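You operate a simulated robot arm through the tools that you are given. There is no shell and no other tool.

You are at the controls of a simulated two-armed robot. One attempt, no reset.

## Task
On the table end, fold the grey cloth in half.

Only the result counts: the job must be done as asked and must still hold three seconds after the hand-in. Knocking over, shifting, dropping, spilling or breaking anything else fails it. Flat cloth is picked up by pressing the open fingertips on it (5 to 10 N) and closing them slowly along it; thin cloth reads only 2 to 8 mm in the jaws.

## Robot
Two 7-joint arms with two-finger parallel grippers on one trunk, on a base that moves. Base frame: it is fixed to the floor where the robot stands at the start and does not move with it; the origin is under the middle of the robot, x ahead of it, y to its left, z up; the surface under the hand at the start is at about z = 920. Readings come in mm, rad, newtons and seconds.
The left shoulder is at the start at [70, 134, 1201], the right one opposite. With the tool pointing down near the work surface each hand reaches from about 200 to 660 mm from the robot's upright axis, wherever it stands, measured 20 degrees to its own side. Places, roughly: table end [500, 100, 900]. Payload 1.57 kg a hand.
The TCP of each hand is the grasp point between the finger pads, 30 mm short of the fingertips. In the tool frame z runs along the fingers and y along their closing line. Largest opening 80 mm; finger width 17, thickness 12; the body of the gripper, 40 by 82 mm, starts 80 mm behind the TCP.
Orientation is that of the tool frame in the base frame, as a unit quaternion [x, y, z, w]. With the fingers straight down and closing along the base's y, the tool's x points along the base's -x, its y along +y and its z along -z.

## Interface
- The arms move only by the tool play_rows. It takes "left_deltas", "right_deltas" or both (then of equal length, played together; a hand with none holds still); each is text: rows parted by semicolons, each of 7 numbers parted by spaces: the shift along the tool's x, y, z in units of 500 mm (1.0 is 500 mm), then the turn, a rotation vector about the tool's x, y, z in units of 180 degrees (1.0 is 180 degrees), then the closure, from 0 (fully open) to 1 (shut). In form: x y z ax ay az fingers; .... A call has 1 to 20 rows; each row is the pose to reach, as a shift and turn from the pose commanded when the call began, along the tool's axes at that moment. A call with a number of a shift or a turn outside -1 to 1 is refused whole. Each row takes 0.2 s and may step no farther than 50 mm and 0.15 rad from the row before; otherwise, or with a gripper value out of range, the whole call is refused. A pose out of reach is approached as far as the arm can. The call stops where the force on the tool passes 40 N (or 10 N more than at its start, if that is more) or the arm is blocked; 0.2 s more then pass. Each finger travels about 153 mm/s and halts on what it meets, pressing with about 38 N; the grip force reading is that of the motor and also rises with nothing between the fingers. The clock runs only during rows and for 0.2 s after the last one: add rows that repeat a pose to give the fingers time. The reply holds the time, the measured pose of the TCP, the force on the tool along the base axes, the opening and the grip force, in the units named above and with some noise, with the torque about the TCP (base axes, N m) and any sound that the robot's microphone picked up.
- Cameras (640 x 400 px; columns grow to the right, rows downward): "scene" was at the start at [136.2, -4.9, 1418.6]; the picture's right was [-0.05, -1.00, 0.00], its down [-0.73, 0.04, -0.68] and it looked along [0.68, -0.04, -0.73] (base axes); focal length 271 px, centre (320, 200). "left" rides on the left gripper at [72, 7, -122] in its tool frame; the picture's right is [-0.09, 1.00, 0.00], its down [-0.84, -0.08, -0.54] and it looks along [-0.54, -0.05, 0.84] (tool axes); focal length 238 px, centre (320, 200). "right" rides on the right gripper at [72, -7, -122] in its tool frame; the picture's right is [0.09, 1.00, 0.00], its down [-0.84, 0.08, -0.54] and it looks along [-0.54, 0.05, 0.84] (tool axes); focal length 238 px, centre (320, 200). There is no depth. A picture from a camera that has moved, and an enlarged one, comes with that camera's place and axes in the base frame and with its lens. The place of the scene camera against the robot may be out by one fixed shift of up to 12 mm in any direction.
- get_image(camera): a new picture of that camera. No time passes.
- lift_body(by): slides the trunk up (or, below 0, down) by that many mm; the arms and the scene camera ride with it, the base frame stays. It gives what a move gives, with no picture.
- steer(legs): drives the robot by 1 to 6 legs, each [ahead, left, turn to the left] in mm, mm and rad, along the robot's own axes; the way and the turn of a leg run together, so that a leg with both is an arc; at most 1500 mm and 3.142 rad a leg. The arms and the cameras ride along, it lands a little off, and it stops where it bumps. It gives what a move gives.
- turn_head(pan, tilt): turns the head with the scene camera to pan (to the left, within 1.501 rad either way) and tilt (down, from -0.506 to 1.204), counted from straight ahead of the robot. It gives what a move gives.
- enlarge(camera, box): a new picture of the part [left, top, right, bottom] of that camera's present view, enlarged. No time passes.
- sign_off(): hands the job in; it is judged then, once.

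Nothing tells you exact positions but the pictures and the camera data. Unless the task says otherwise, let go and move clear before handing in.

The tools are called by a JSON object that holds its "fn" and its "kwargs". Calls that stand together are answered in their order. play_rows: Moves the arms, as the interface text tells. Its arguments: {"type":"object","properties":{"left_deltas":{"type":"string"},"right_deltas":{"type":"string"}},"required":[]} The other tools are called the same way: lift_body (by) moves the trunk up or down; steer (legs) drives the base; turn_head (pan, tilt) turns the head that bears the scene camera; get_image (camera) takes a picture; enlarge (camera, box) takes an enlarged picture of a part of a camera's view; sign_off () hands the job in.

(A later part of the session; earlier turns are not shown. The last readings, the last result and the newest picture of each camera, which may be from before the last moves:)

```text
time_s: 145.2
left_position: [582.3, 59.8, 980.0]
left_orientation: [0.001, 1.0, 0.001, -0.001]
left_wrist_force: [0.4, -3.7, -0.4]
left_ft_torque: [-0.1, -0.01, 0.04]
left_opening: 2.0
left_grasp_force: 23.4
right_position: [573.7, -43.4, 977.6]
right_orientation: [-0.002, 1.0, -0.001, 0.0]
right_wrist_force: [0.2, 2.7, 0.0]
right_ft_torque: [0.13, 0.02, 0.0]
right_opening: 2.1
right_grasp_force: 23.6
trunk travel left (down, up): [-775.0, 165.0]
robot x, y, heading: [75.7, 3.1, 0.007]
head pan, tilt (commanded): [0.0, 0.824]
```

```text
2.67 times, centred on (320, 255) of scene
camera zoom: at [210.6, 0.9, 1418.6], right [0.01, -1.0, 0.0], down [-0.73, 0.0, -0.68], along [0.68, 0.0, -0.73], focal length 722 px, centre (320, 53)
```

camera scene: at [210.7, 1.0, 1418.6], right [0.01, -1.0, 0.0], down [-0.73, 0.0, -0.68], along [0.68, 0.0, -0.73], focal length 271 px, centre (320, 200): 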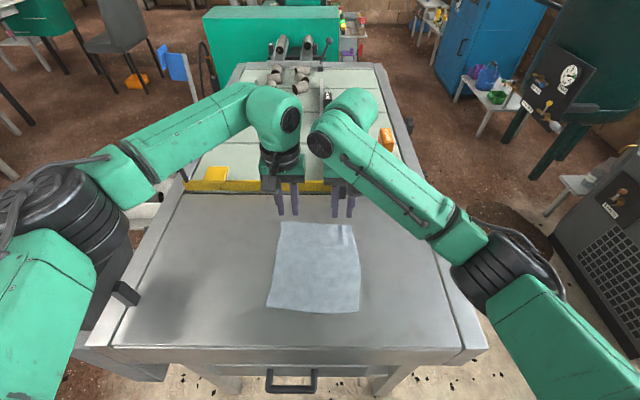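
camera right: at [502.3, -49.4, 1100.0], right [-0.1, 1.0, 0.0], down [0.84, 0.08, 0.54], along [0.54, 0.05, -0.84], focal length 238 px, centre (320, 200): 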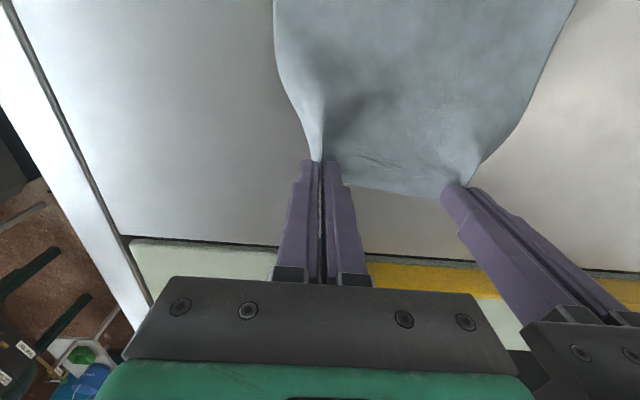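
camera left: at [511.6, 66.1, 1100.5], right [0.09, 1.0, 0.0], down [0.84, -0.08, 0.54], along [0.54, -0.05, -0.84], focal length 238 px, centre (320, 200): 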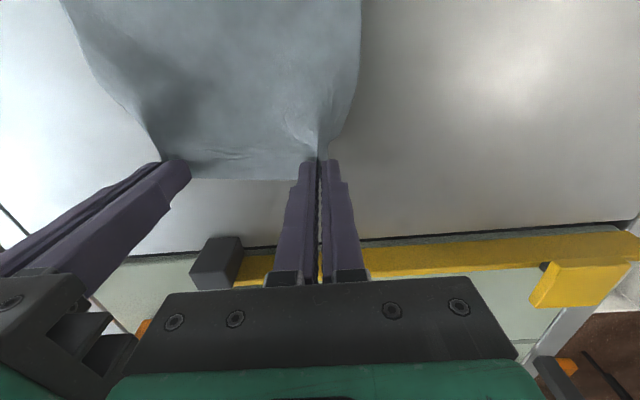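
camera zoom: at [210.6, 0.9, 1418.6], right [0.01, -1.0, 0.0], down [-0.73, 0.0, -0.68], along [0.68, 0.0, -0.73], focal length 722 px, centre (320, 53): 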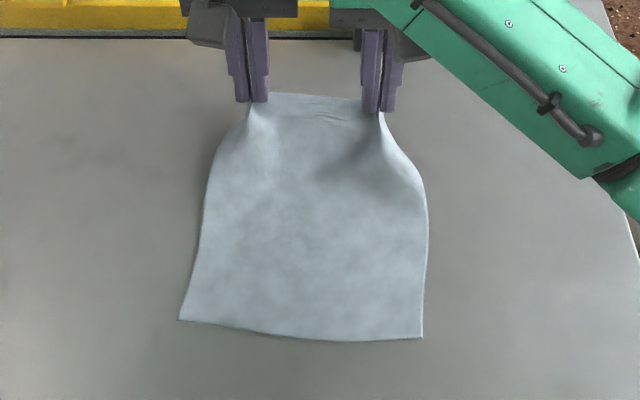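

Both corners are lifted and held. Now I'll carry the far edge up and over toward me along an arc, pausing midway to look.

{"fn": "play_rows", "kwargs": {"left_deltas": "0.019 0 -0.022 0 0 0 1.0; 0.038 0 -0.044 0 0 0 1.0; 0.061 0 -0.062 0 0 0 1.0; 0.084 0 -0.08 0 0 0 1.0; 0.109 0 -0.092 0 0 0 1.0; 0.134 0 -0.104 0 0 0 1.0; 0.154 0 -0.107 0 0 0 1.0; 0.174 0 -0.11 0 0 0 1.0; 0.194 0 -0.107 0 0 0 1.0; 0.214 0 -0.104 0 0 0 1.0; 0.214 0 -0.104 0 0 0 1.0", "right_deltas": "0.019 0 -0.022 0 0 0 1.0; 0.038 0 -0.044 0 0 0 1.0; 0.061 0 -0.062 0 0 0 1.0; 0.084 0 -0.08 0 0 0 1.0; 0.109 0 -0.092 0 0 0 1.0; 0.134 0 -0.104 0 0 0 1.0; 0.154 0 -0.107 0 0 0 1.0; 0.174 0 -0.11 0 0 0 1.0; 0.194 0 -0.107 0 0 0 1.0; 0.214 0 -0.104 0 0 0 1.0; 0.214 0 -0.104 0 0 0 1.0"}}

{"fn": "get_image", "kwargs": {"camera": "left"}}

{"fn": "get_image", "kwargs": {"camera": "right"}}

{"fn": "enlarge", "kwargs": {"camera": "scene", "box": [200, 150, 440, 330]}}

```text
time_s: 147.6
left_position: [477.1, 60.9, 1029.2]
left_orientation: [0.001, 1.0, 0.002, -0.002]
left_wrist_force: [0.5, -6.2, -0.6]
left_ft_torque: [-0.16, -0.02, 0.03]
left_opening: 2.3
left_grasp_force: 23.4
right_position: [466.0, -44.3, 1029.9]
right_orientation: [-0.003, 1.0, -0.001, 0.0]
right_wrist_force: [0.0, 6.1, 0.4]
right_ft_torque: [0.21, 0.05, 0.01]
right_opening: 2.0
right_grasp_force: 23.4
trunk travel left (down, up): [-775.0, 165.0]
robot x, y, heading: [74.0, -1.2, 0.005]
head pan, tilt (commanded): [0.0, 0.824]
```

```text
taken
camera left: at [406.0, 66.8, 1152.2], right [0.09, 1.0, 0.0], down [0.84, -0.08, 0.54], along [0.54, -0.05, -0.84], focal length 238 px, centre (320, 200)
```

left: 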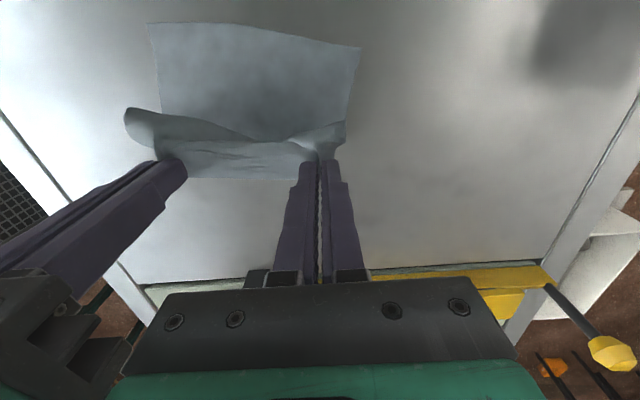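

```text
taken
camera right: at [395.0, -50.1, 1153.6], right [-0.1, 1.0, 0.0], down [0.84, 0.08, 0.54], along [0.54, 0.05, -0.84], focal length 238 px, centre (320, 200)
```

right: 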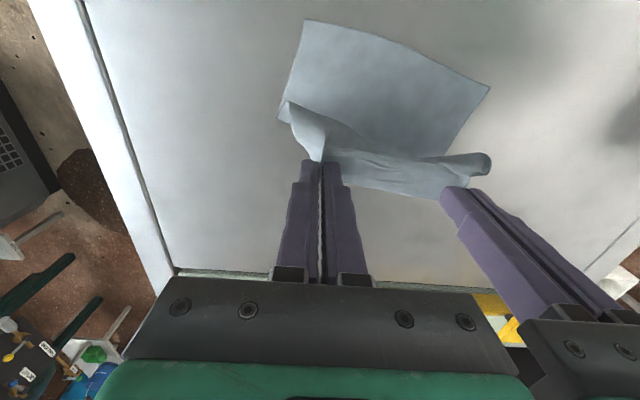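

```text
2.22 times, centred on (320, 240) of scene
camera zoom: at [210.9, 0.9, 1418.5], right [0.01, -1.0, 0.0], down [-0.73, 0.0, -0.68], along [0.68, 0.0, -0.73], focal length 602 px, centre (320, 111)
```

zoom: 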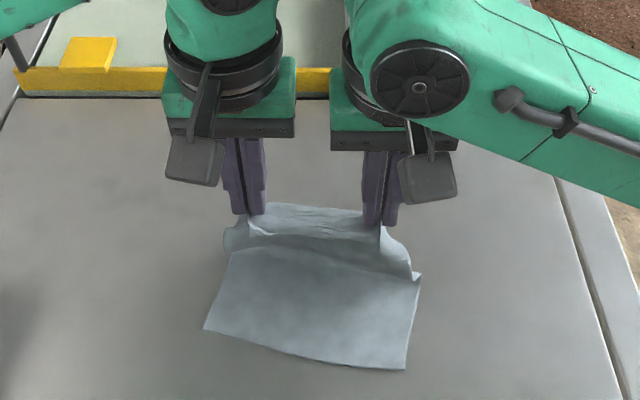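

The fold is forming well: the lower half stays flat, though turned about 11°. The held strip still points forward, so I want to tilt the hands when laying it down, which means standing further back. I'll lower the hands for slack and move them slightly forward first, then back the base up in small steps.

{"fn": "play_rows", "kwargs": {"left_deltas": "-0.012 -0.0005 0.01 0 0 0 1.0; -0.024 -0.001 0.02 0 0 0 1.0; -0.036 -0.0015 0.03 0 0 0 1.0; -0.048 -0.002 0.04 0 0 0 1.0; -0.06 -0.0025 0.05 0 0 0 1.0; -0.07 -0.003 0.06 0 0 0 1.0; -0.07 -0.003 0.06 0 0 0 1.0", "right_deltas": "-0.012 0.0005 0.01 0 0 0 1.0; -0.024 0.001 0.02 0 0 0 1.0; -0.036 0.0015 0.03 0 0 0 1.0; -0.048 0.002 0.04 0 0 0 1.0; -0.06 0.0025 0.05 0 0 0 1.0; -0.07 0.003 0.06 0 0 0 1.0; -0.07 0.003 0.06 0 0 0 1.0"}}

{"fn": "enlarge", "kwargs": {"camera": "scene", "box": [200, 150, 440, 330]}}

```text
time_s: 149.2
left_position: [512.5, 56.7, 999.6]
left_orientation: [0.0, 1.0, 0.001, -0.001]
left_wrist_force: [0.0, 0.3, -0.2]
left_ft_torque: [-0.02, -0.01, 0.01]
left_opening: 2.0
left_grasp_force: 23.5
right_position: [502.3, -43.1, 1000.0]
right_orientation: [-0.003, 1.0, -0.002, -0.001]
right_wrist_force: [0.3, 0.6, -0.1]
right_ft_torque: [0.01, 0.02, -0.02]
right_opening: 2.3
right_grasp_force: 23.7
trunk travel left (down, up): [-775.0, 165.0]
robot x, y, heading: [73.3, -0.7, 0.012]
head pan, tilt (commanded): [0.0, 0.824]
```

```text
2.22 times, centred on (320, 240) of scene
camera zoom: at [210.4, 0.8, 1418.6], right [0.01, -1.0, 0.0], down [-0.73, 0.0, -0.68], along [0.68, 0.0, -0.73], focal length 602 px, centre (320, 111)
```

zoom: 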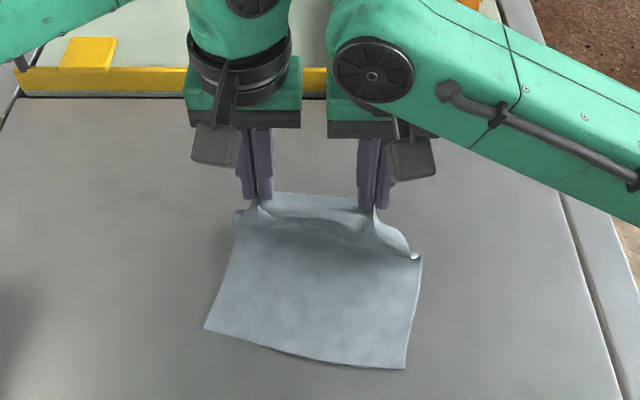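

The tension is gone and the lower layer hasn't moved. Now I'll back up 55 mm, carrying the held edge with me.

{"fn": "steer", "kwargs": {"legs": [[-55, 0, 0]]}}

{"fn": "enlarge", "kwargs": {"camera": "scene", "box": [200, 120, 440, 300]}}

```text
time_s: 150.2
left_position: [461.6, 57.4, 998.5]
left_orientation: [0.001, 1.0, 0.001, -0.004]
left_wrist_force: [0.8, -0.1, 0.4]
left_ft_torque: [0.01, 0.04, -0.05]
left_opening: 2.2
left_grasp_force: 23.9
right_position: [452.1, -41.8, 997.7]
right_orientation: [-0.003, 1.0, -0.001, -0.003]
right_wrist_force: [0.3, -0.6, -0.8]
right_ft_torque: [0.0, 0.05, 0.01]
right_opening: 2.3
right_grasp_force: 24.1
trunk travel left (down, up): [-775.0, 165.0]
robot x, y, heading: [19.0, -0.8, 0.008]
head pan, tilt (commanded): [0.0, 0.824]
```

```text
2.22 times, centred on (320, 210) of scene
camera zoom: at [162.4, 0.8, 1417.9], right [0.01, -1.0, 0.0], down [-0.74, -0.01, -0.68], along [0.68, 0.01, -0.74], focal length 602 px, centre (320, 178)
```

zoom: 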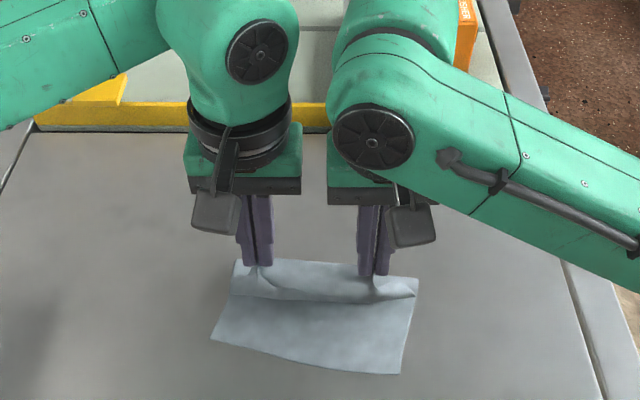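

The held edge rode back cleanly and the lower layer stayed put. I'll move the arms forward again 40 mm while starting to tilt the hands back gently, about 18°.

{"fn": "play_rows", "kwargs": {"left_deltas": "-0.01 0 0 0 -0.0125 0 1.0; -0.02 0 0 0 -0.025 0 1.0; -0.03 0 0 0 -0.0375 0 1.0; -0.04 0 0 0 -0.05 0 1.0; -0.05 0 0 0 -0.0625 0 1.0; -0.06 0 0 0 -0.075 0 1.0; -0.07 0 0 0 -0.0875 0 1.0; -0.08 0 0 0 -0.1 0 1.0; -0.08 0 0 0 -0.1 0 1.0", "right_deltas": "-0.01 0 0 0 -0.0125 0 1.0; -0.02 0 0 0 -0.025 0 1.0; -0.03 0 0 0 -0.0375 0 1.0; -0.04 0 0 0 -0.05 0 1.0; -0.05 0 0 0 -0.0625 0 1.0; -0.06 0 0 0 -0.075 0 1.0; -0.07 0 0 0 -0.0875 0 1.0; -0.08 0 0 0 -0.1 0 1.0; -0.08 0 0 0 -0.1 0 1.0"}}

{"fn": "enlarge", "kwargs": {"camera": "scene", "box": [200, 120, 440, 300]}}

```text
time_s: 152.2
left_position: [498.8, 57.6, 999.9]
left_orientation: [0.001, 0.988, 0.0, 0.155]
left_wrist_force: [0.2, 0.1, 0.0]
left_ft_torque: [0.01, -0.05, 0.0]
left_opening: 2.2
left_grasp_force: 23.5
right_position: [487.3, -41.3, 1000.3]
right_orientation: [-0.002, 0.988, -0.002, 0.157]
right_wrist_force: [0.3, -0.4, 0.0]
right_ft_torque: [0.01, -0.01, 0.0]
right_opening: 2.1
right_grasp_force: 24.0
trunk travel left (down, up): [-775.0, 165.0]
robot x, y, heading: [20.5, 3.7, 0.002]
head pan, tilt (commanded): [0.0, 0.824]
```

```text
2.22 times, centred on (320, 210) of scene
camera zoom: at [156.5, 0.6, 1418.6], right [0.01, -1.0, 0.0], down [-0.73, -0.01, -0.68], along [0.68, 0.01, -0.73], focal length 602 px, centre (320, 178)
```

zoom: 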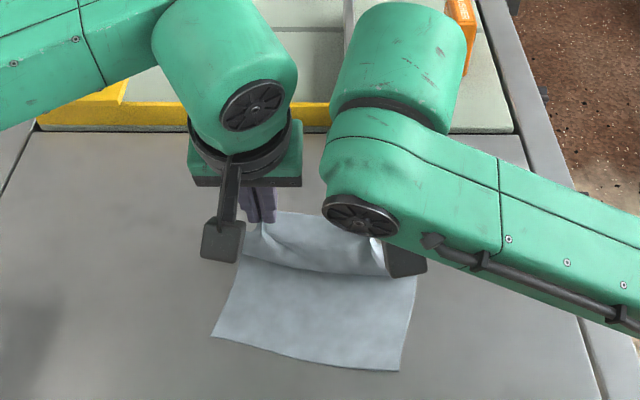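

The tilt works without any limit warning. I'll back up another 50 mm.

{"fn": "steer", "kwargs": {"legs": [[-50, 0, 0]]}}

{"fn": "enlarge", "kwargs": {"camera": "scene", "box": [200, 100, 440, 280]}}

{"fn": "get_image", "kwargs": {"camera": "left"}}

{"fn": "get_image", "kwargs": {"camera": "right"}}

```text
time_s: 153.1
left_position: [451.1, 56.8, 997.7]
left_orientation: [0.002, 0.988, 0.001, 0.154]
left_wrist_force: [0.8, -0.8, -0.3]
left_ft_torque: [0.01, 0.01, 0.0]
left_opening: 1.9
left_grasp_force: 23.5
right_position: [440.4, -42.5, 998.5]
right_orientation: [-0.002, 0.988, -0.002, 0.154]
right_wrist_force: [0.8, -0.3, -0.2]
right_ft_torque: [0.0, 0.02, 0.01]
right_opening: 2.0
right_grasp_force: 23.6
trunk travel left (down, up): [-775.0, 165.0]
robot x, y, heading: [-31.3, 1.1, 0.005]
head pan, tilt (commanded): [0.0, 0.824]
```

```text
2.22 times, centred on (320, 190) of scene
camera zoom: at [111.4, 0.3, 1417.9], right [0.01, -1.0, 0.0], down [-0.74, 0.0, -0.68], along [0.68, 0.0, -0.74], focal length 602 px, centre (320, 222)
```

zoom: 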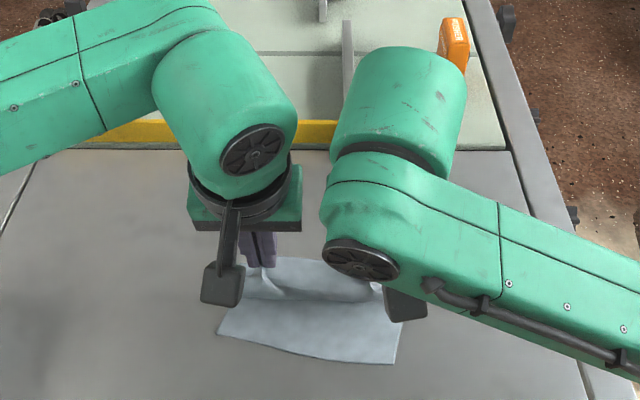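

```text
taken
camera left: at [346.9, 63.4, 1091.5], right [0.09, 1.0, 0.03], down [0.63, -0.08, 0.77], along [0.77, -0.05, -0.64], focal length 238 px, centre (320, 200)
```

left: 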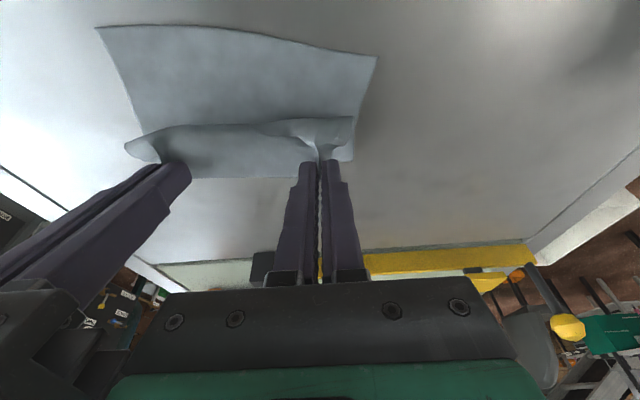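

```text
taken
camera right: at [336.1, -49.1, 1093.2], right [-0.09, 1.0, -0.03], down [0.63, 0.08, 0.77], along [0.77, 0.05, -0.64], focal length 238 px, centre (320, 200)
```

right: 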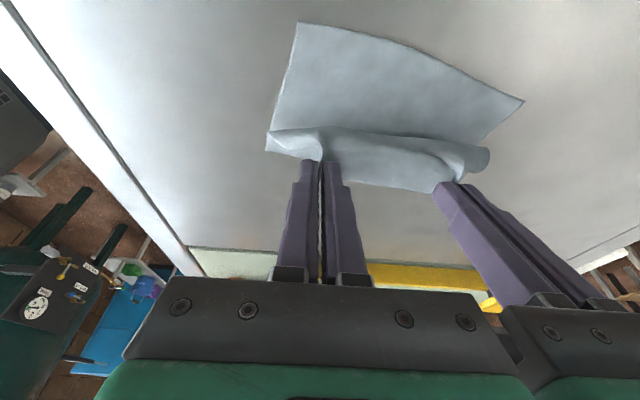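

The strip is still rolled forward over the crest, so more tilt will help it land edge-out. I'll repeat once more: arms forward 45 mm with 18° more tilt, then back up.

{"fn": "play_rows", "kwargs": {"left_deltas": "-0.0107 0 0.0035 0 -0.0125 0 1.0; -0.0214 0 0.007 0 -0.025 0 1.0; -0.0321 0 0.0104 0 -0.0375 0 1.0; -0.0428 0 0.0139 0 -0.05 0 1.0; -0.0535 0 0.0174 0 -0.0625 0 1.0; -0.0642 0 0.0209 0 -0.075 0 1.0; -0.0749 0 0.0243 0 -0.0875 0 1.0; -0.0856 0 0.0278 0 -0.1 0 1.0; -0.0856 0 0.0278 0 -0.1 0 1.0", "right_deltas": "-0.0107 0 0.0035 0 -0.0125 0 1.0; -0.0214 0 0.007 0 -0.025 0 1.0; -0.0321 0 0.0104 0 -0.0375 0 1.0; -0.0428 0 0.0139 0 -0.05 0 1.0; -0.0535 0 0.0174 0 -0.0625 0 1.0; -0.0642 0 0.0209 0 -0.075 0 1.0; -0.0749 0 0.0243 0 -0.0875 0 1.0; -0.0856 0 0.0278 0 -0.1 0 1.0; -0.0856 0 0.0278 0 -0.1 0 1.0"}}

{"fn": "enlarge", "kwargs": {"camera": "scene", "box": [200, 100, 440, 280]}}

```text
time_s: 155.1
left_position: [492.6, 56.7, 996.6]
left_orientation: [0.001, 0.952, 0.0, 0.307]
left_wrist_force: [0.6, 0.4, 0.2]
left_ft_torque: [-0.01, 0.0, 0.0]
left_opening: 1.9
left_grasp_force: 24.2
right_position: [481.9, -40.7, 1000.5]
right_orientation: [-0.001, 0.951, -0.002, 0.308]
right_wrist_force: [0.5, -0.5, -0.6]
right_ft_torque: [0.01, -0.01, 0.04]
right_opening: 2.2
right_grasp_force: 23.9
trunk travel left (down, up): [-775.0, 165.0]
robot x, y, heading: [-30.2, 0.4, 0.006]
head pan, tilt (commanded): [0.0, 0.824]
```

```text
2.22 times, centred on (320, 190) of scene
camera zoom: at [105.5, 0.1, 1418.6], right [0.01, -1.0, 0.0], down [-0.73, 0.0, -0.68], along [0.68, 0.0, -0.73], focal length 602 px, centre (320, 222)
```

zoom: 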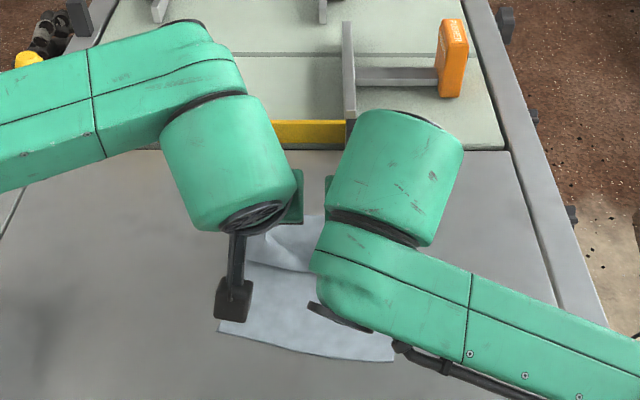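

That gives 36° of tilt, with both arms comfortable. I'll back up another 50 mm.

{"fn": "steer", "kwargs": {"legs": [[-50, 0, 0]]}}

{"fn": "get_image", "kwargs": {"camera": "left"}}

{"fn": "get_image", "kwargs": {"camera": "right"}}

{"fn": "get_image", "kwargs": {"camera": "scene"}}

```text
time_s: 156.0
left_position: [443.4, 55.4, 995.7]
left_orientation: [0.001, 0.952, 0.001, 0.305]
left_wrist_force: [-0.5, -0.2, -0.1]
left_ft_torque: [-0.02, 0.04, 0.0]
left_opening: 1.9
left_grasp_force: 23.7
right_position: [434.6, -41.2, 998.1]
right_orientation: [-0.002, 0.952, -0.001, 0.306]
right_wrist_force: [-0.2, -0.4, 0.5]
right_ft_torque: [0.0, 0.03, 0.0]
right_opening: 2.0
right_grasp_force: 23.7
trunk travel left (down, up): [-775.0, 165.0]
robot x, y, heading: [-79.5, -1.3, 0.007]
head pan, tilt (commanded): [0.0, 0.824]
```

```text
taken
camera left: at [315.5, 62.8, 1052.2], right [0.08, 1.0, 0.06], down [0.37, -0.08, 0.93], along [0.93, -0.05, -0.37], focal length 238 px, centre (320, 200)
```

left: 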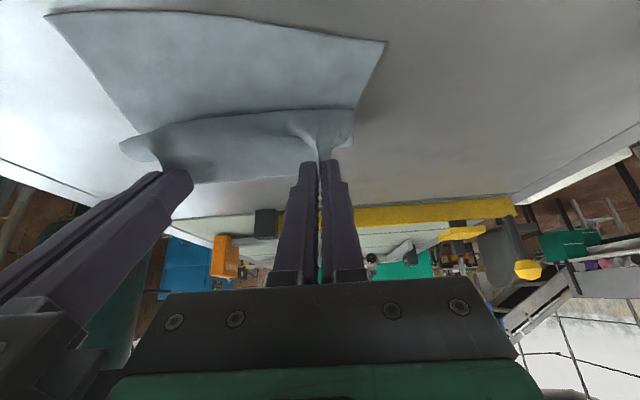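

```text
taken
camera right: at [305.8, -48.5, 1055.6], right [-0.08, 1.0, -0.06], down [0.36, 0.08, 0.93], along [0.93, 0.05, -0.37], focal length 238 px, centre (320, 200)
```

right: 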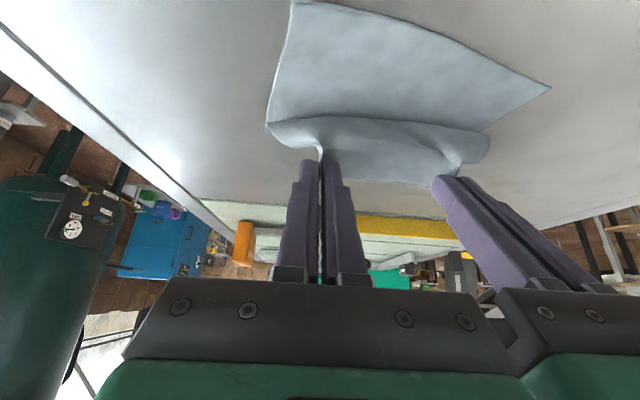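

```text
taken
camera scene: at [59.5, -0.2, 1417.9], right [0.01, -1.0, 0.0], down [-0.74, 0.0, -0.68], along [0.68, 0.0, -0.74], focal length 271 px, centre (320, 200)
```

scene: 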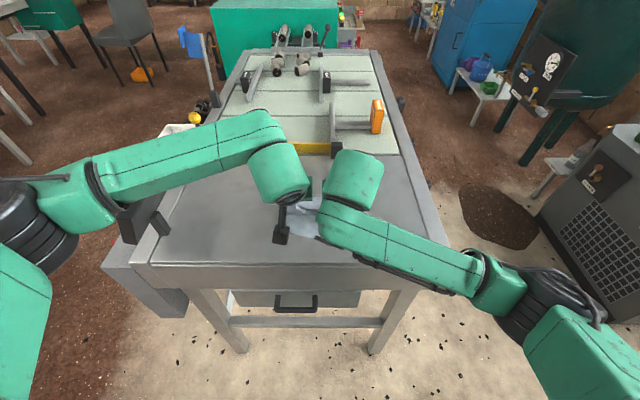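

The strip is now tilting up nicely. I'll tilt a little further, to about 52°, keeping the fingertips where they are.

{"fn": "play_rows", "kwargs": {"left_deltas": "0 0 0 0 -0.015 0 1.0; 0 0 0 0 -0.03 0 1.0; 0 0 0 0 -0.045 0 1.0; 0 0 0 0 -0.06 0 1.0; 0 0 0 0 -0.075 0 1.0; 0 0 0 0 -0.09 0 1.0; 0 0 0 0 -0.09 0 1.0", "right_deltas": "0 0 0 0 -0.015 0 1.0; 0 0 0 0 -0.03 0 1.0; 0 0 0 0 -0.045 0 1.0; 0 0 0 0 -0.06 0 1.0; 0 0 0 0 -0.075 0 1.0; 0 0 0 0 -0.09 0 1.0; 0 0 0 0 -0.09 0 1.0"}}

{"fn": "get_image", "kwargs": {"camera": "left"}}

{"fn": "get_image", "kwargs": {"camera": "right"}}

```text
time_s: 157.6
left_position: [441.4, 56.0, 995.9]
left_orientation: [0.002, 0.899, 0.0, 0.438]
left_wrist_force: [-0.4, -0.4, -1.1]
left_ft_torque: [0.01, 0.0, 0.01]
left_opening: 2.3
left_grasp_force: 24.3
right_position: [431.0, -42.9, 1001.0]
right_orientation: [-0.001, 0.898, -0.001, 0.44]
right_wrist_force: [-0.9, -0.1, 0.9]
right_ft_torque: [-0.01, 0.02, 0.0]
right_opening: 2.1
right_grasp_force: 24.1
trunk travel left (down, up): [-775.0, 165.0]
robot x, y, heading: [-82.0, -2.6, 0.007]
head pan, tilt (commanded): [0.0, 0.824]
```

```text
taken
camera left: at [301.8, 63.1, 1014.4], right [0.06, 1.0, 0.08], down [0.09, -0.08, 0.99], along [0.99, -0.05, -0.09], focal length 238 px, centre (320, 200)
```

left: 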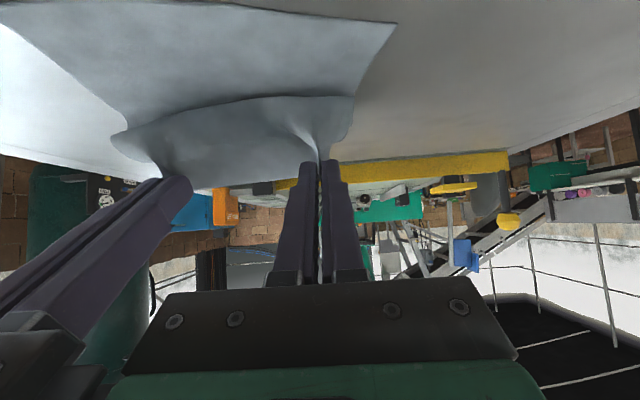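

```text
taken
camera right: at [291.5, -48.8, 1018.9], right [-0.06, 1.0, -0.08], down [0.09, 0.08, 0.99], along [0.99, 0.05, -0.09], focal length 238 px, centre (320, 200)
```

right: 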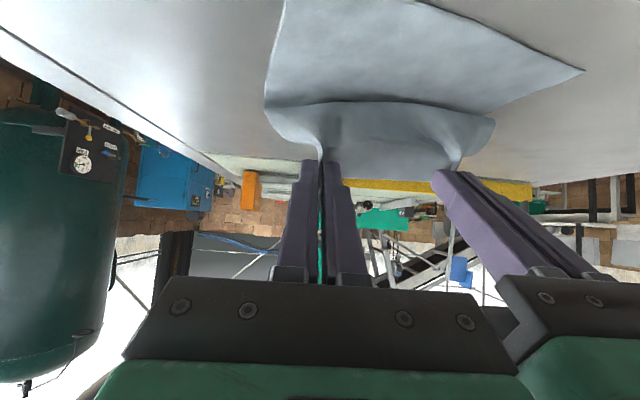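

The held edge now hangs upright with the cloth rolling under it, just what I wanted. For reach, I'll move the arms forward 35 mm and back the base up another 45 mm.

{"fn": "play_rows", "kwargs": {"left_deltas": "-0.0108 0 0.0138 0 0 0 1.0; -0.0216 0 0.0276 0 0 0 1.0; -0.0323 0 0.0414 0 0 0 1.0; -0.0431 0 0.0552 0 0 0 1.0; -0.0431 0 0.0552 0 0 0 1.0", "right_deltas": "-0.0108 0 0.0138 0 0 0 1.0; -0.0216 0 0.0276 0 0 0 1.0; -0.0323 0 0.0414 0 0 0 1.0; -0.0431 0 0.0552 0 0 0 1.0; -0.0431 0 0.0552 0 0 0 1.0"}}

{"fn": "steer", "kwargs": {"legs": [[-45, 0, 0]]}}

{"fn": "get_image", "kwargs": {"camera": "left"}}

{"fn": "get_image", "kwargs": {"camera": "right"}}

{"fn": "enlarge", "kwargs": {"camera": "scene", "box": [200, 90, 440, 270]}}

```text
time_s: 158.8
left_position: [476.1, 56.2, 997.4]
left_orientation: [0.002, 0.898, 0.0, 0.439]
left_wrist_force: [0.4, -0.2, -0.3]
left_ft_torque: [0.04, 0.04, -0.04]
left_opening: 2.0
left_grasp_force: 23.9
right_position: [465.7, -43.7, 1000.4]
right_orientation: [-0.001, 0.898, 0.0, 0.44]
right_wrist_force: [0.7, 0.8, 0.6]
right_ft_torque: [0.02, 0.0, 0.01]
right_opening: 2.1
right_grasp_force: 23.8
trunk travel left (down, up): [-775.0, 165.0]
robot x, y, heading: [-82.5, -1.8, 0.003]
head pan, tilt (commanded): [0.0, 0.824]
```

```text
time_s: 159.7
left_position: [437.5, 56.0, 993.6]
left_orientation: [0.002, 0.899, 0.0, 0.437]
left_wrist_force: [0.5, 0.9, 0.2]
left_ft_torque: [0.01, -0.02, -0.01]
left_opening: 2.2
left_grasp_force: 23.8
right_position: [425.8, -43.0, 997.5]
right_orientation: [0.0, 0.899, -0.002, 0.438]
right_wrist_force: [0.3, 0.3, -0.2]
right_ft_torque: [0.02, -0.01, -0.01]
right_opening: 2.1
right_grasp_force: 23.5
trunk travel left (down, up): [-775.0, 165.0]
robot x, y, heading: [-123.9, 2.6, 0.003]
head pan, tilt (commanded): [0.0, 0.824]
```

```text
taken
camera left: at [297.0, 63.1, 1012.9], right [0.06, 1.0, 0.07], down [0.09, -0.08, 0.99], along [0.99, -0.05, -0.1], focal length 238 px, centre (320, 200)
```

left: 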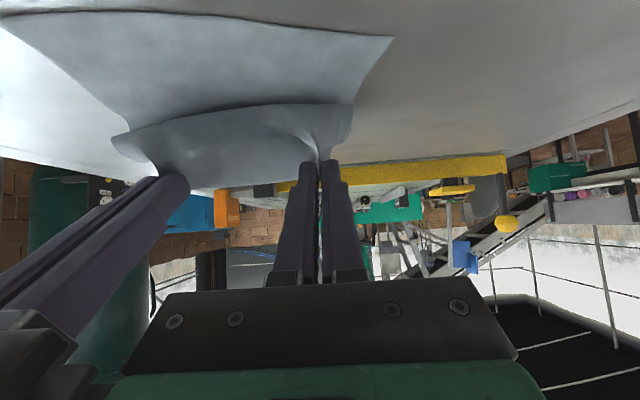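

```text
taken
camera right: at [285.6, -50.0, 1016.8], right [-0.06, 1.0, -0.08], down [0.09, 0.08, 0.99], along [0.99, 0.05, -0.09], focal length 238 px, centre (320, 200)
```

right: 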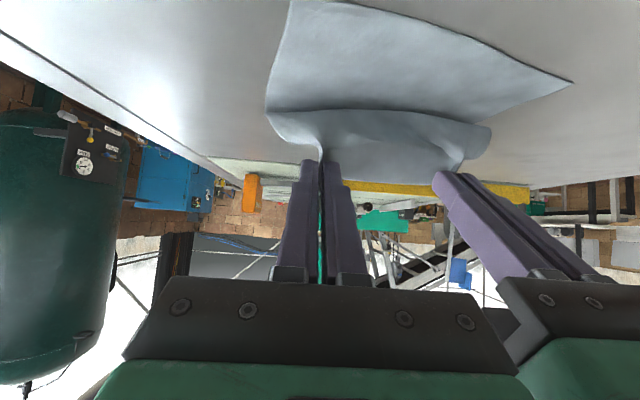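

```text
2.22 times, centred on (320, 180) of scene
camera zoom: at [15.5, -0.4, 1417.9], right [0.01, -1.0, 0.0], down [-0.74, 0.0, -0.68], along [0.68, 0.0, -0.74], focal length 602 px, centre (320, 244)
```

zoom: 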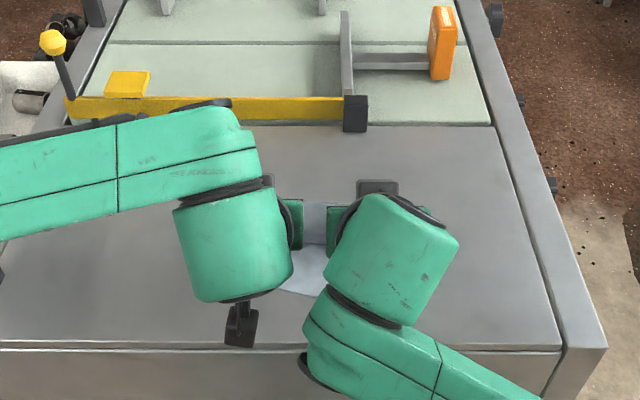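

Both arms are comfortable. Now I'll lay the edge down: hands back and down toward the near edge, with the left slightly further forward to match the lower layer's angle.

{"fn": "play_rows", "kwargs": {"left_deltas": "0.0154 0.0031 -0.0035 0 0 0 1.0; 0.0308 0.0062 -0.007 0 0 0 1.0; 0.0462 0.0092 -0.0104 0 0 0 1.0; 0.0616 0.0123 -0.0139 0 0 0 1.0; 0.077 0.0154 -0.0174 0 0 0 1.0; 0.0924 0.0185 -0.0208 0 0 0 1.0; 0.1078 0.0215 -0.0243 0 0 0 1.0; 0.1232 0.0246 -0.0278 0 0 0 1.0; 0.1232 0.0246 -0.0278 0 0 0 1.0", "right_deltas": "0.0171 0.0023 -0.0048 0 0 0 1.0; 0.0341 0.0046 -0.0095 0 0 0 1.0; 0.0512 0.0069 -0.0143 0 0 0 1.0; 0.0682 0.0092 -0.019 0 0 0 1.0; 0.0853 0.0115 -0.0238 0 0 0 1.0; 0.1023 0.0138 -0.0285 0 0 0 1.0; 0.1194 0.0161 -0.0333 0 0 0 1.0; 0.1364 0.0184 -0.038 0 0 0 1.0; 0.1364 0.0184 -0.038 0 0 0 1.0"}}

{"fn": "get_image", "kwargs": {"camera": "left"}}

{"fn": "get_image", "kwargs": {"camera": "right"}}

{"fn": "enlarge", "kwargs": {"camera": "scene", "box": [200, 90, 440, 270]}}

```text
time_s: 161.7
left_position: [384.3, 68.3, 958.4]
left_orientation: [0.002, 0.899, 0.0, 0.439]
left_wrist_force: [-1.0, -7.3, 0.2]
left_ft_torque: [-0.17, -0.01, -0.16]
left_opening: 2.2
left_grasp_force: 23.7
right_position: [363.5, -34.4, 957.5]
right_orientation: [-0.002, 0.898, 0.0, 0.439]
right_wrist_force: [1.5, 7.2, -0.2]
right_ft_torque: [0.11, 0.02, 0.21]
right_opening: 2.1
right_grasp_force: 24.1
trunk travel left (down, up): [-775.0, 165.0]
robot x, y, heading: [-123.6, 0.5, 0.005]
head pan, tilt (commanded): [0.0, 0.824]
```

```text
taken
camera left: at [243.5, 75.3, 975.7], right [0.06, 1.0, 0.07], down [0.09, -0.08, 0.99], along [0.99, -0.05, -0.09], focal length 238 px, centre (320, 200)
```

left: 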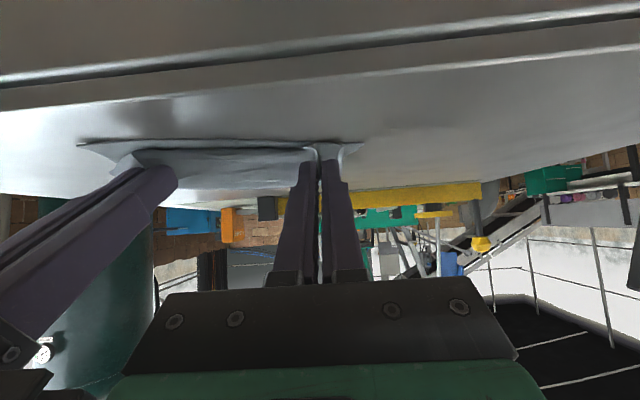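

```text
taken
camera right: at [223.7, -41.1, 975.6], right [-0.06, 1.0, -0.07], down [0.09, 0.08, 0.99], along [0.99, 0.05, -0.09], focal length 238 px, centre (320, 200)
```

right: 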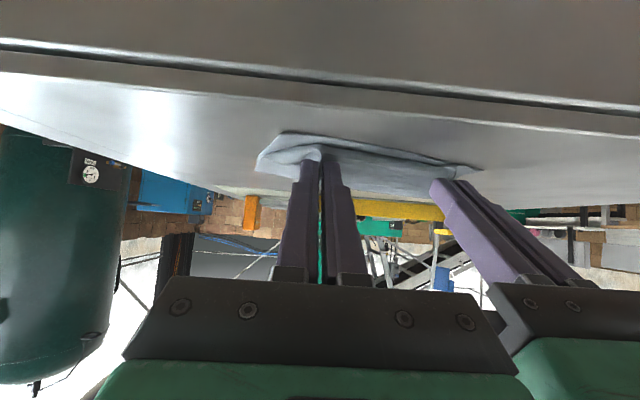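

```text
2.22 times, centred on (320, 180) of scene
camera zoom: at [10.1, -0.7, 1418.5], right [0.01, -1.0, 0.0], down [-0.73, 0.0, -0.68], along [0.68, 0.0, -0.73], focal length 602 px, centre (320, 244)
```

zoom: 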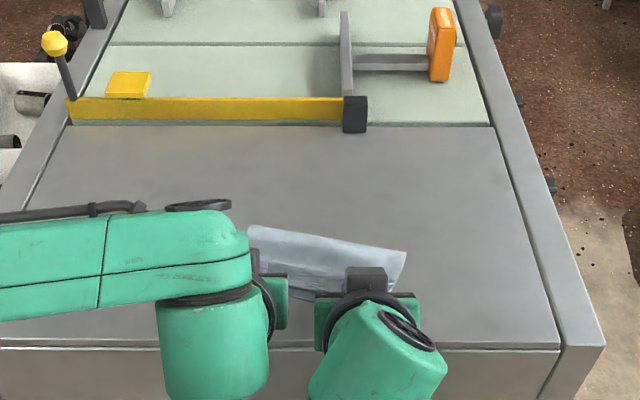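

The edge is nearly down and the fold line looks clean. I'll enlarge the wrist views to judge the alignment against the near edge.

{"fn": "enlarge", "kwargs": {"camera": "left", "box": [60, 110, 380, 210]}}

{"fn": "enlarge", "kwargs": {"camera": "right", "box": [220, 110, 540, 210]}}

```text
2.00 times, centred on (220, 160) of left
camera zoom: at [243.5, 75.3, 975.7], right [0.06, 1.0, 0.07], down [0.09, -0.08, 0.99], along [0.99, -0.05, -0.09], focal length 477 px, centre (520, 280)
```

zoom: 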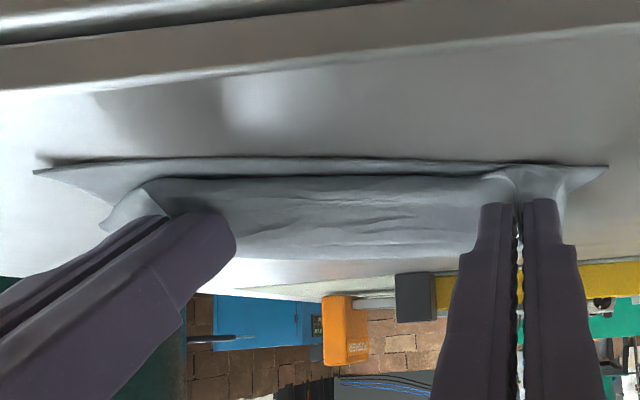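

```text
2.00 times, centred on (380, 160) of right
camera zoom: at [223.7, -41.1, 975.6], right [-0.06, 1.0, -0.07], down [0.09, 0.08, 0.99], along [0.99, 0.05, -0.09], focal length 477 px, centre (200, 280)
```

zoom: 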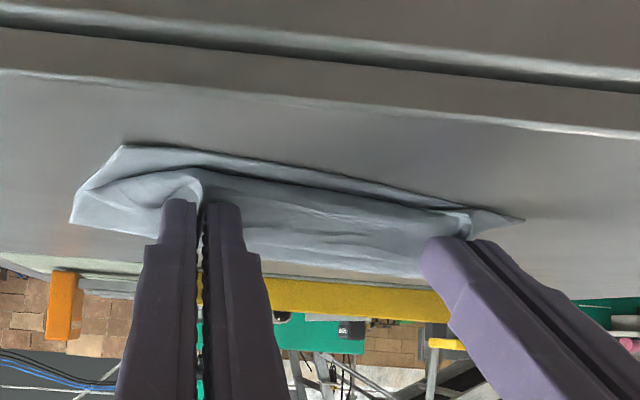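

The roll's crest sits right at the near edge, so the edge would overshoot by about 25 mm once it unrolls. I'll roll the hands back forward about 24 mm and relax the tension between them slightly.

{"fn": "play_rows", "kwargs": {"left_deltas": "-0.0066 -0.0005 0.0071 0 0 0 1.0; -0.0131 -0.001 0.0142 0 0 0 1.0; -0.0197 -0.0015 0.0212 0 0 0 1.0; -0.0262 -0.002 0.0283 0 0 0 1.0; -0.0328 -0.002 0.0354 0 0 0 1.0; -0.0328 -0.002 0.0354 0 0 0 1.0", "right_deltas": "-0.0066 0.0005 0.0071 0 0 0 1.0; -0.0131 0.001 0.0142 0 0 0 1.0; -0.0197 0.0015 0.0212 0 0 0 1.0; -0.0262 0.002 0.0283 0 0 0 1.0; -0.0328 0.002 0.0354 0 0 0 1.0; -0.0328 0.002 0.0354 0 0 0 1.0"}}

{"fn": "enlarge", "kwargs": {"camera": "left", "box": [60, 110, 380, 210]}}

{"fn": "enlarge", "kwargs": {"camera": "right", "box": [220, 110, 540, 210]}}

{"fn": "enlarge", "kwargs": {"camera": "scene", "box": [200, 90, 440, 270]}}

```text
time_s: 163.1
left_position: [408.7, 65.5, 960.1]
left_orientation: [0.001, 0.899, 0.0, 0.439]
left_wrist_force: [0.1, -2.5, -0.2]
left_ft_torque: [-0.02, 0.02, -0.06]
left_opening: 2.4
left_grasp_force: 23.7
right_position: [388.4, -34.5, 957.9]
right_orientation: [-0.001, 0.898, -0.001, 0.439]
right_wrist_force: [0.3, 2.0, 0.2]
right_ft_torque: [0.05, -0.03, 0.06]
right_opening: 2.0
right_grasp_force: 24.5
trunk travel left (down, up): [-775.0, 165.0]
robot x, y, heading: [-125.9, -1.5, 0.005]
head pan, tilt (commanded): [0.0, 0.824]
```

```text
2.00 times, centred on (220, 160) of left
camera zoom: at [268.9, 73.5, 978.0], right [0.06, 1.0, 0.08], down [0.09, -0.08, 0.99], along [0.99, -0.05, -0.09], focal length 477 px, centre (520, 280)
```

zoom: 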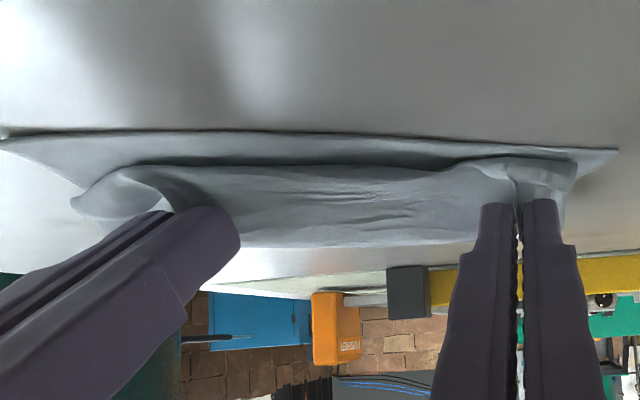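

```text
2.00 times, centred on (380, 160) of right
camera zoom: at [248.4, -40.6, 977.0], right [-0.06, 1.0, -0.08], down [0.09, 0.08, 0.99], along [0.99, 0.05, -0.09], focal length 477 px, centre (200, 280)
```

zoom: 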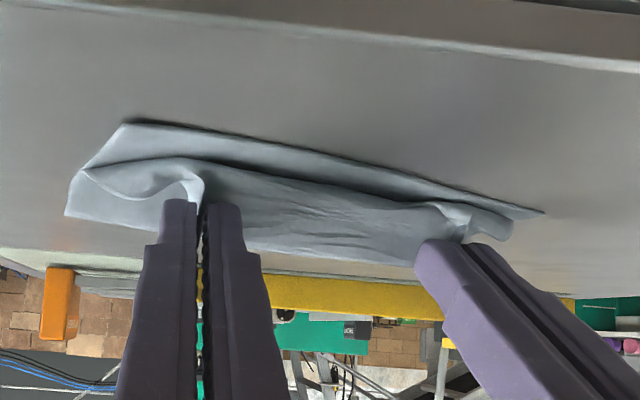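

```text
2.22 times, centred on (320, 180) of scene
camera zoom: at [9.6, -0.6, 1418.6], right [0.01, -1.0, 0.0], down [-0.73, 0.0, -0.68], along [0.68, 0.0, -0.73], focal length 602 px, centre (320, 244)
```

zoom: 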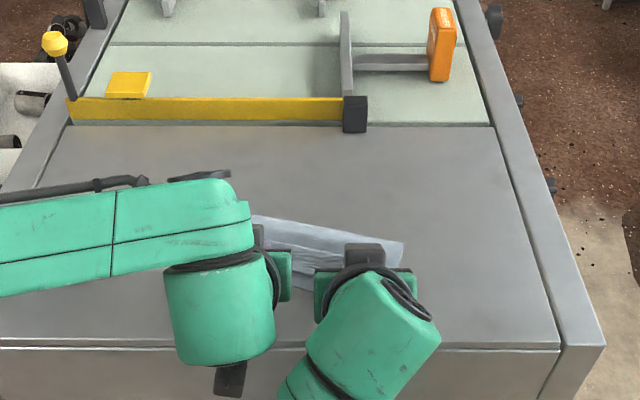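

The fold line is still too close to the near edge, so the edge would overshoot. I'll roll the hands forward another 20 mm, slightly higher, and compare again.

{"fn": "play_rows", "kwargs": {"left_deltas": "-0.0062 0 0.0053 0 0 0 1.0; -0.0124 0 0.0106 0 0 0 1.0; -0.0186 0 0.0159 0 0 0 1.0; -0.0248 0 0.0212 0 0 0 1.0; -0.031 0 0.0266 0 0 0 1.0; -0.031 0 0.0266 0 0 0 1.0", "right_deltas": "-0.0062 0 0.0053 0 0 0 1.0; -0.0124 0 0.0106 0 0 0 1.0; -0.0186 0 0.0159 0 0 0 1.0; -0.0248 0 0.0212 0 0 0 1.0; -0.031 0 0.0266 0 0 0 1.0; -0.031 0 0.0266 0 0 0 1.0"}}

{"fn": "get_image", "kwargs": {"camera": "left"}}

{"fn": "get_image", "kwargs": {"camera": "right"}}

{"fn": "enlarge", "kwargs": {"camera": "scene", "box": [200, 90, 440, 270]}}

```text
time_s: 164.5
left_position: [427.9, 68.4, 962.1]
left_orientation: [0.001, 0.899, 0.002, 0.438]
left_wrist_force: [0.3, -1.2, -0.7]
left_ft_torque: [-0.04, 0.01, -0.03]
left_opening: 1.9
left_grasp_force: 23.5
right_position: [408.8, -33.2, 965.0]
right_orientation: [-0.001, 0.899, -0.002, 0.439]
right_wrist_force: [0.3, 0.8, -1.0]
right_ft_torque: [0.06, 0.01, 0.05]
right_opening: 2.1
right_grasp_force: 23.4
trunk travel left (down, up): [-775.0, 165.0]
robot x, y, heading: [-126.1, 2.0, 0.002]
head pan, tilt (commanded): [0.0, 0.824]
```

```text
taken
camera left: at [288.5, 74.3, 981.0], right [0.06, 1.0, 0.08], down [0.09, -0.08, 0.99], along [0.99, -0.05, -0.09], focal length 238 px, centre (320, 200)
```

left: 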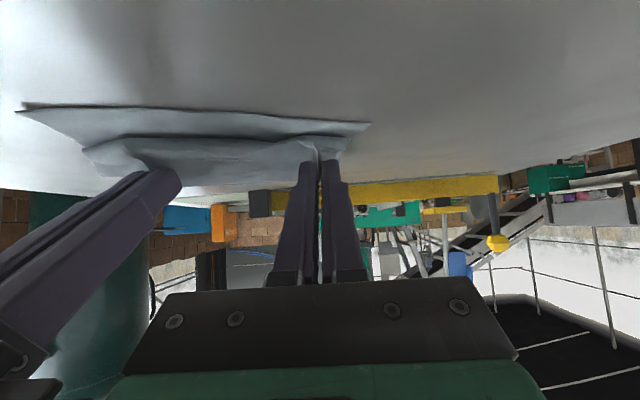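

```text
taken
camera right: at [268.5, -39.2, 983.2], right [-0.06, 1.0, -0.08], down [0.09, 0.08, 0.99], along [0.99, 0.05, -0.09], focal length 238 px, centre (320, 200)
```

right: 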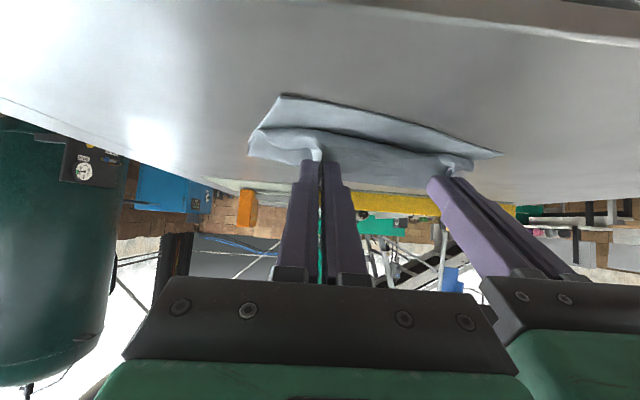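

```text
2.22 times, centred on (320, 180) of scene
camera zoom: at [9.7, -0.6, 1418.6], right [0.01, -1.0, 0.0], down [-0.73, 0.0, -0.68], along [0.68, 0.0, -0.73], focal length 602 px, centre (320, 244)
```

zoom: 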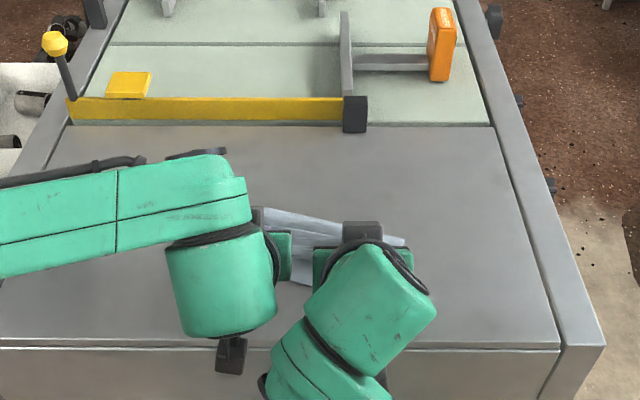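

Pushing low only slides the whole cloth along. I'll lift the edge up over the middle so the lower layer lies out properly, then lay it down again with better aim.

{"fn": "play_rows", "kwargs": {"left_deltas": "-0.0193 0 -0.0024 0 0 0 1.0; -0.0386 0 -0.0047 0 0 0 1.0; -0.0579 0 -0.0071 0 0 0 1.0; -0.0772 0 -0.0095 0 0 0 1.0; -0.0965 0 -0.0118 0 0 0 1.0; -0.1158 0 -0.0142 0 0 0 1.0; -0.1158 0 -0.0142 0 0 0 1.0", "right_deltas": "-0.0193 0 -0.0024 0 0 0 1.0; -0.0386 0 -0.0047 0 0 0 1.0; -0.0579 0 -0.0071 0 0 0 1.0; -0.0772 0 -0.0095 0 0 0 1.0; -0.0965 0 -0.0118 0 0 0 1.0; -0.1158 0 -0.0142 0 0 0 1.0; -0.1158 0 -0.0142 0 0 0 1.0"}}

{"fn": "get_image", "kwargs": {"camera": "left"}}

{"fn": "get_image", "kwargs": {"camera": "right"}}

{"fn": "enlarge", "kwargs": {"camera": "scene", "box": [200, 90, 440, 270]}}

```text
time_s: 166.1
left_position: [458.8, 67.1, 1014.0]
left_orientation: [0.001, 0.898, 0.001, 0.439]
left_wrist_force: [-0.6, -0.5, 0.0]
left_ft_torque: [-0.02, -0.03, 0.02]
left_opening: 2.2
left_grasp_force: 23.5
right_position: [437.1, -32.8, 1014.6]
right_orientation: [-0.002, 0.899, -0.001, 0.439]
right_wrist_force: [0.3, 1.0, 0.2]
right_ft_torque: [0.03, 0.02, 0.02]
right_opening: 2.1
right_grasp_force: 23.4
trunk travel left (down, up): [-775.0, 165.0]
robot x, y, heading: [-127.2, 0.0, 0.003]
head pan, tilt (commanded): [0.0, 0.824]
```

```text
taken
camera left: at [318.2, 74.1, 1032.3], right [0.06, 1.0, 0.07], down [0.09, -0.08, 0.99], along [0.99, -0.05, -0.09], focal length 238 px, centre (320, 200)
```

left: 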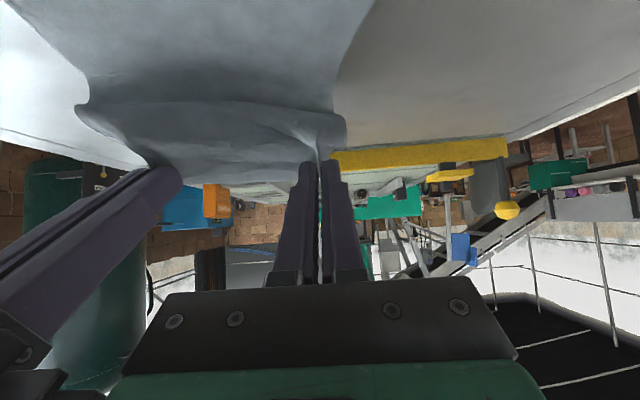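

```text
taken
camera right: at [299.0, -39.2, 1032.9], right [-0.06, 1.0, -0.08], down [0.09, 0.08, 0.99], along [0.99, 0.05, -0.09], focal length 238 px, centre (320, 200)
```

right: 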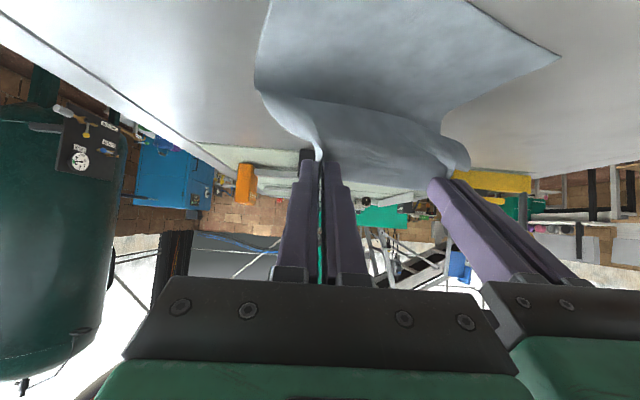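

```text
2.22 times, centred on (320, 180) of scene
camera zoom: at [9.8, -0.6, 1418.6], right [0.01, -1.0, 0.0], down [-0.73, 0.0, -0.68], along [0.68, 0.0, -0.73], focal length 602 px, centre (320, 244)
```

zoom: 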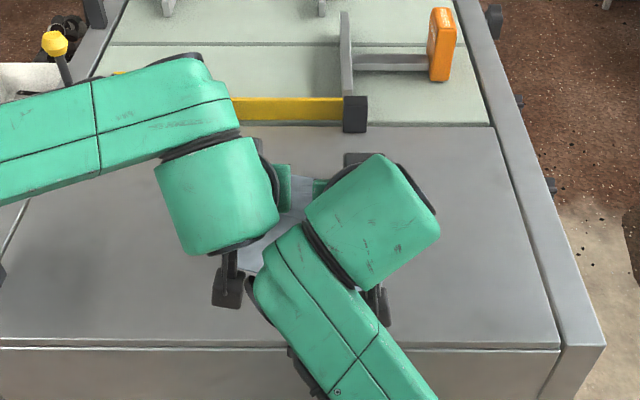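

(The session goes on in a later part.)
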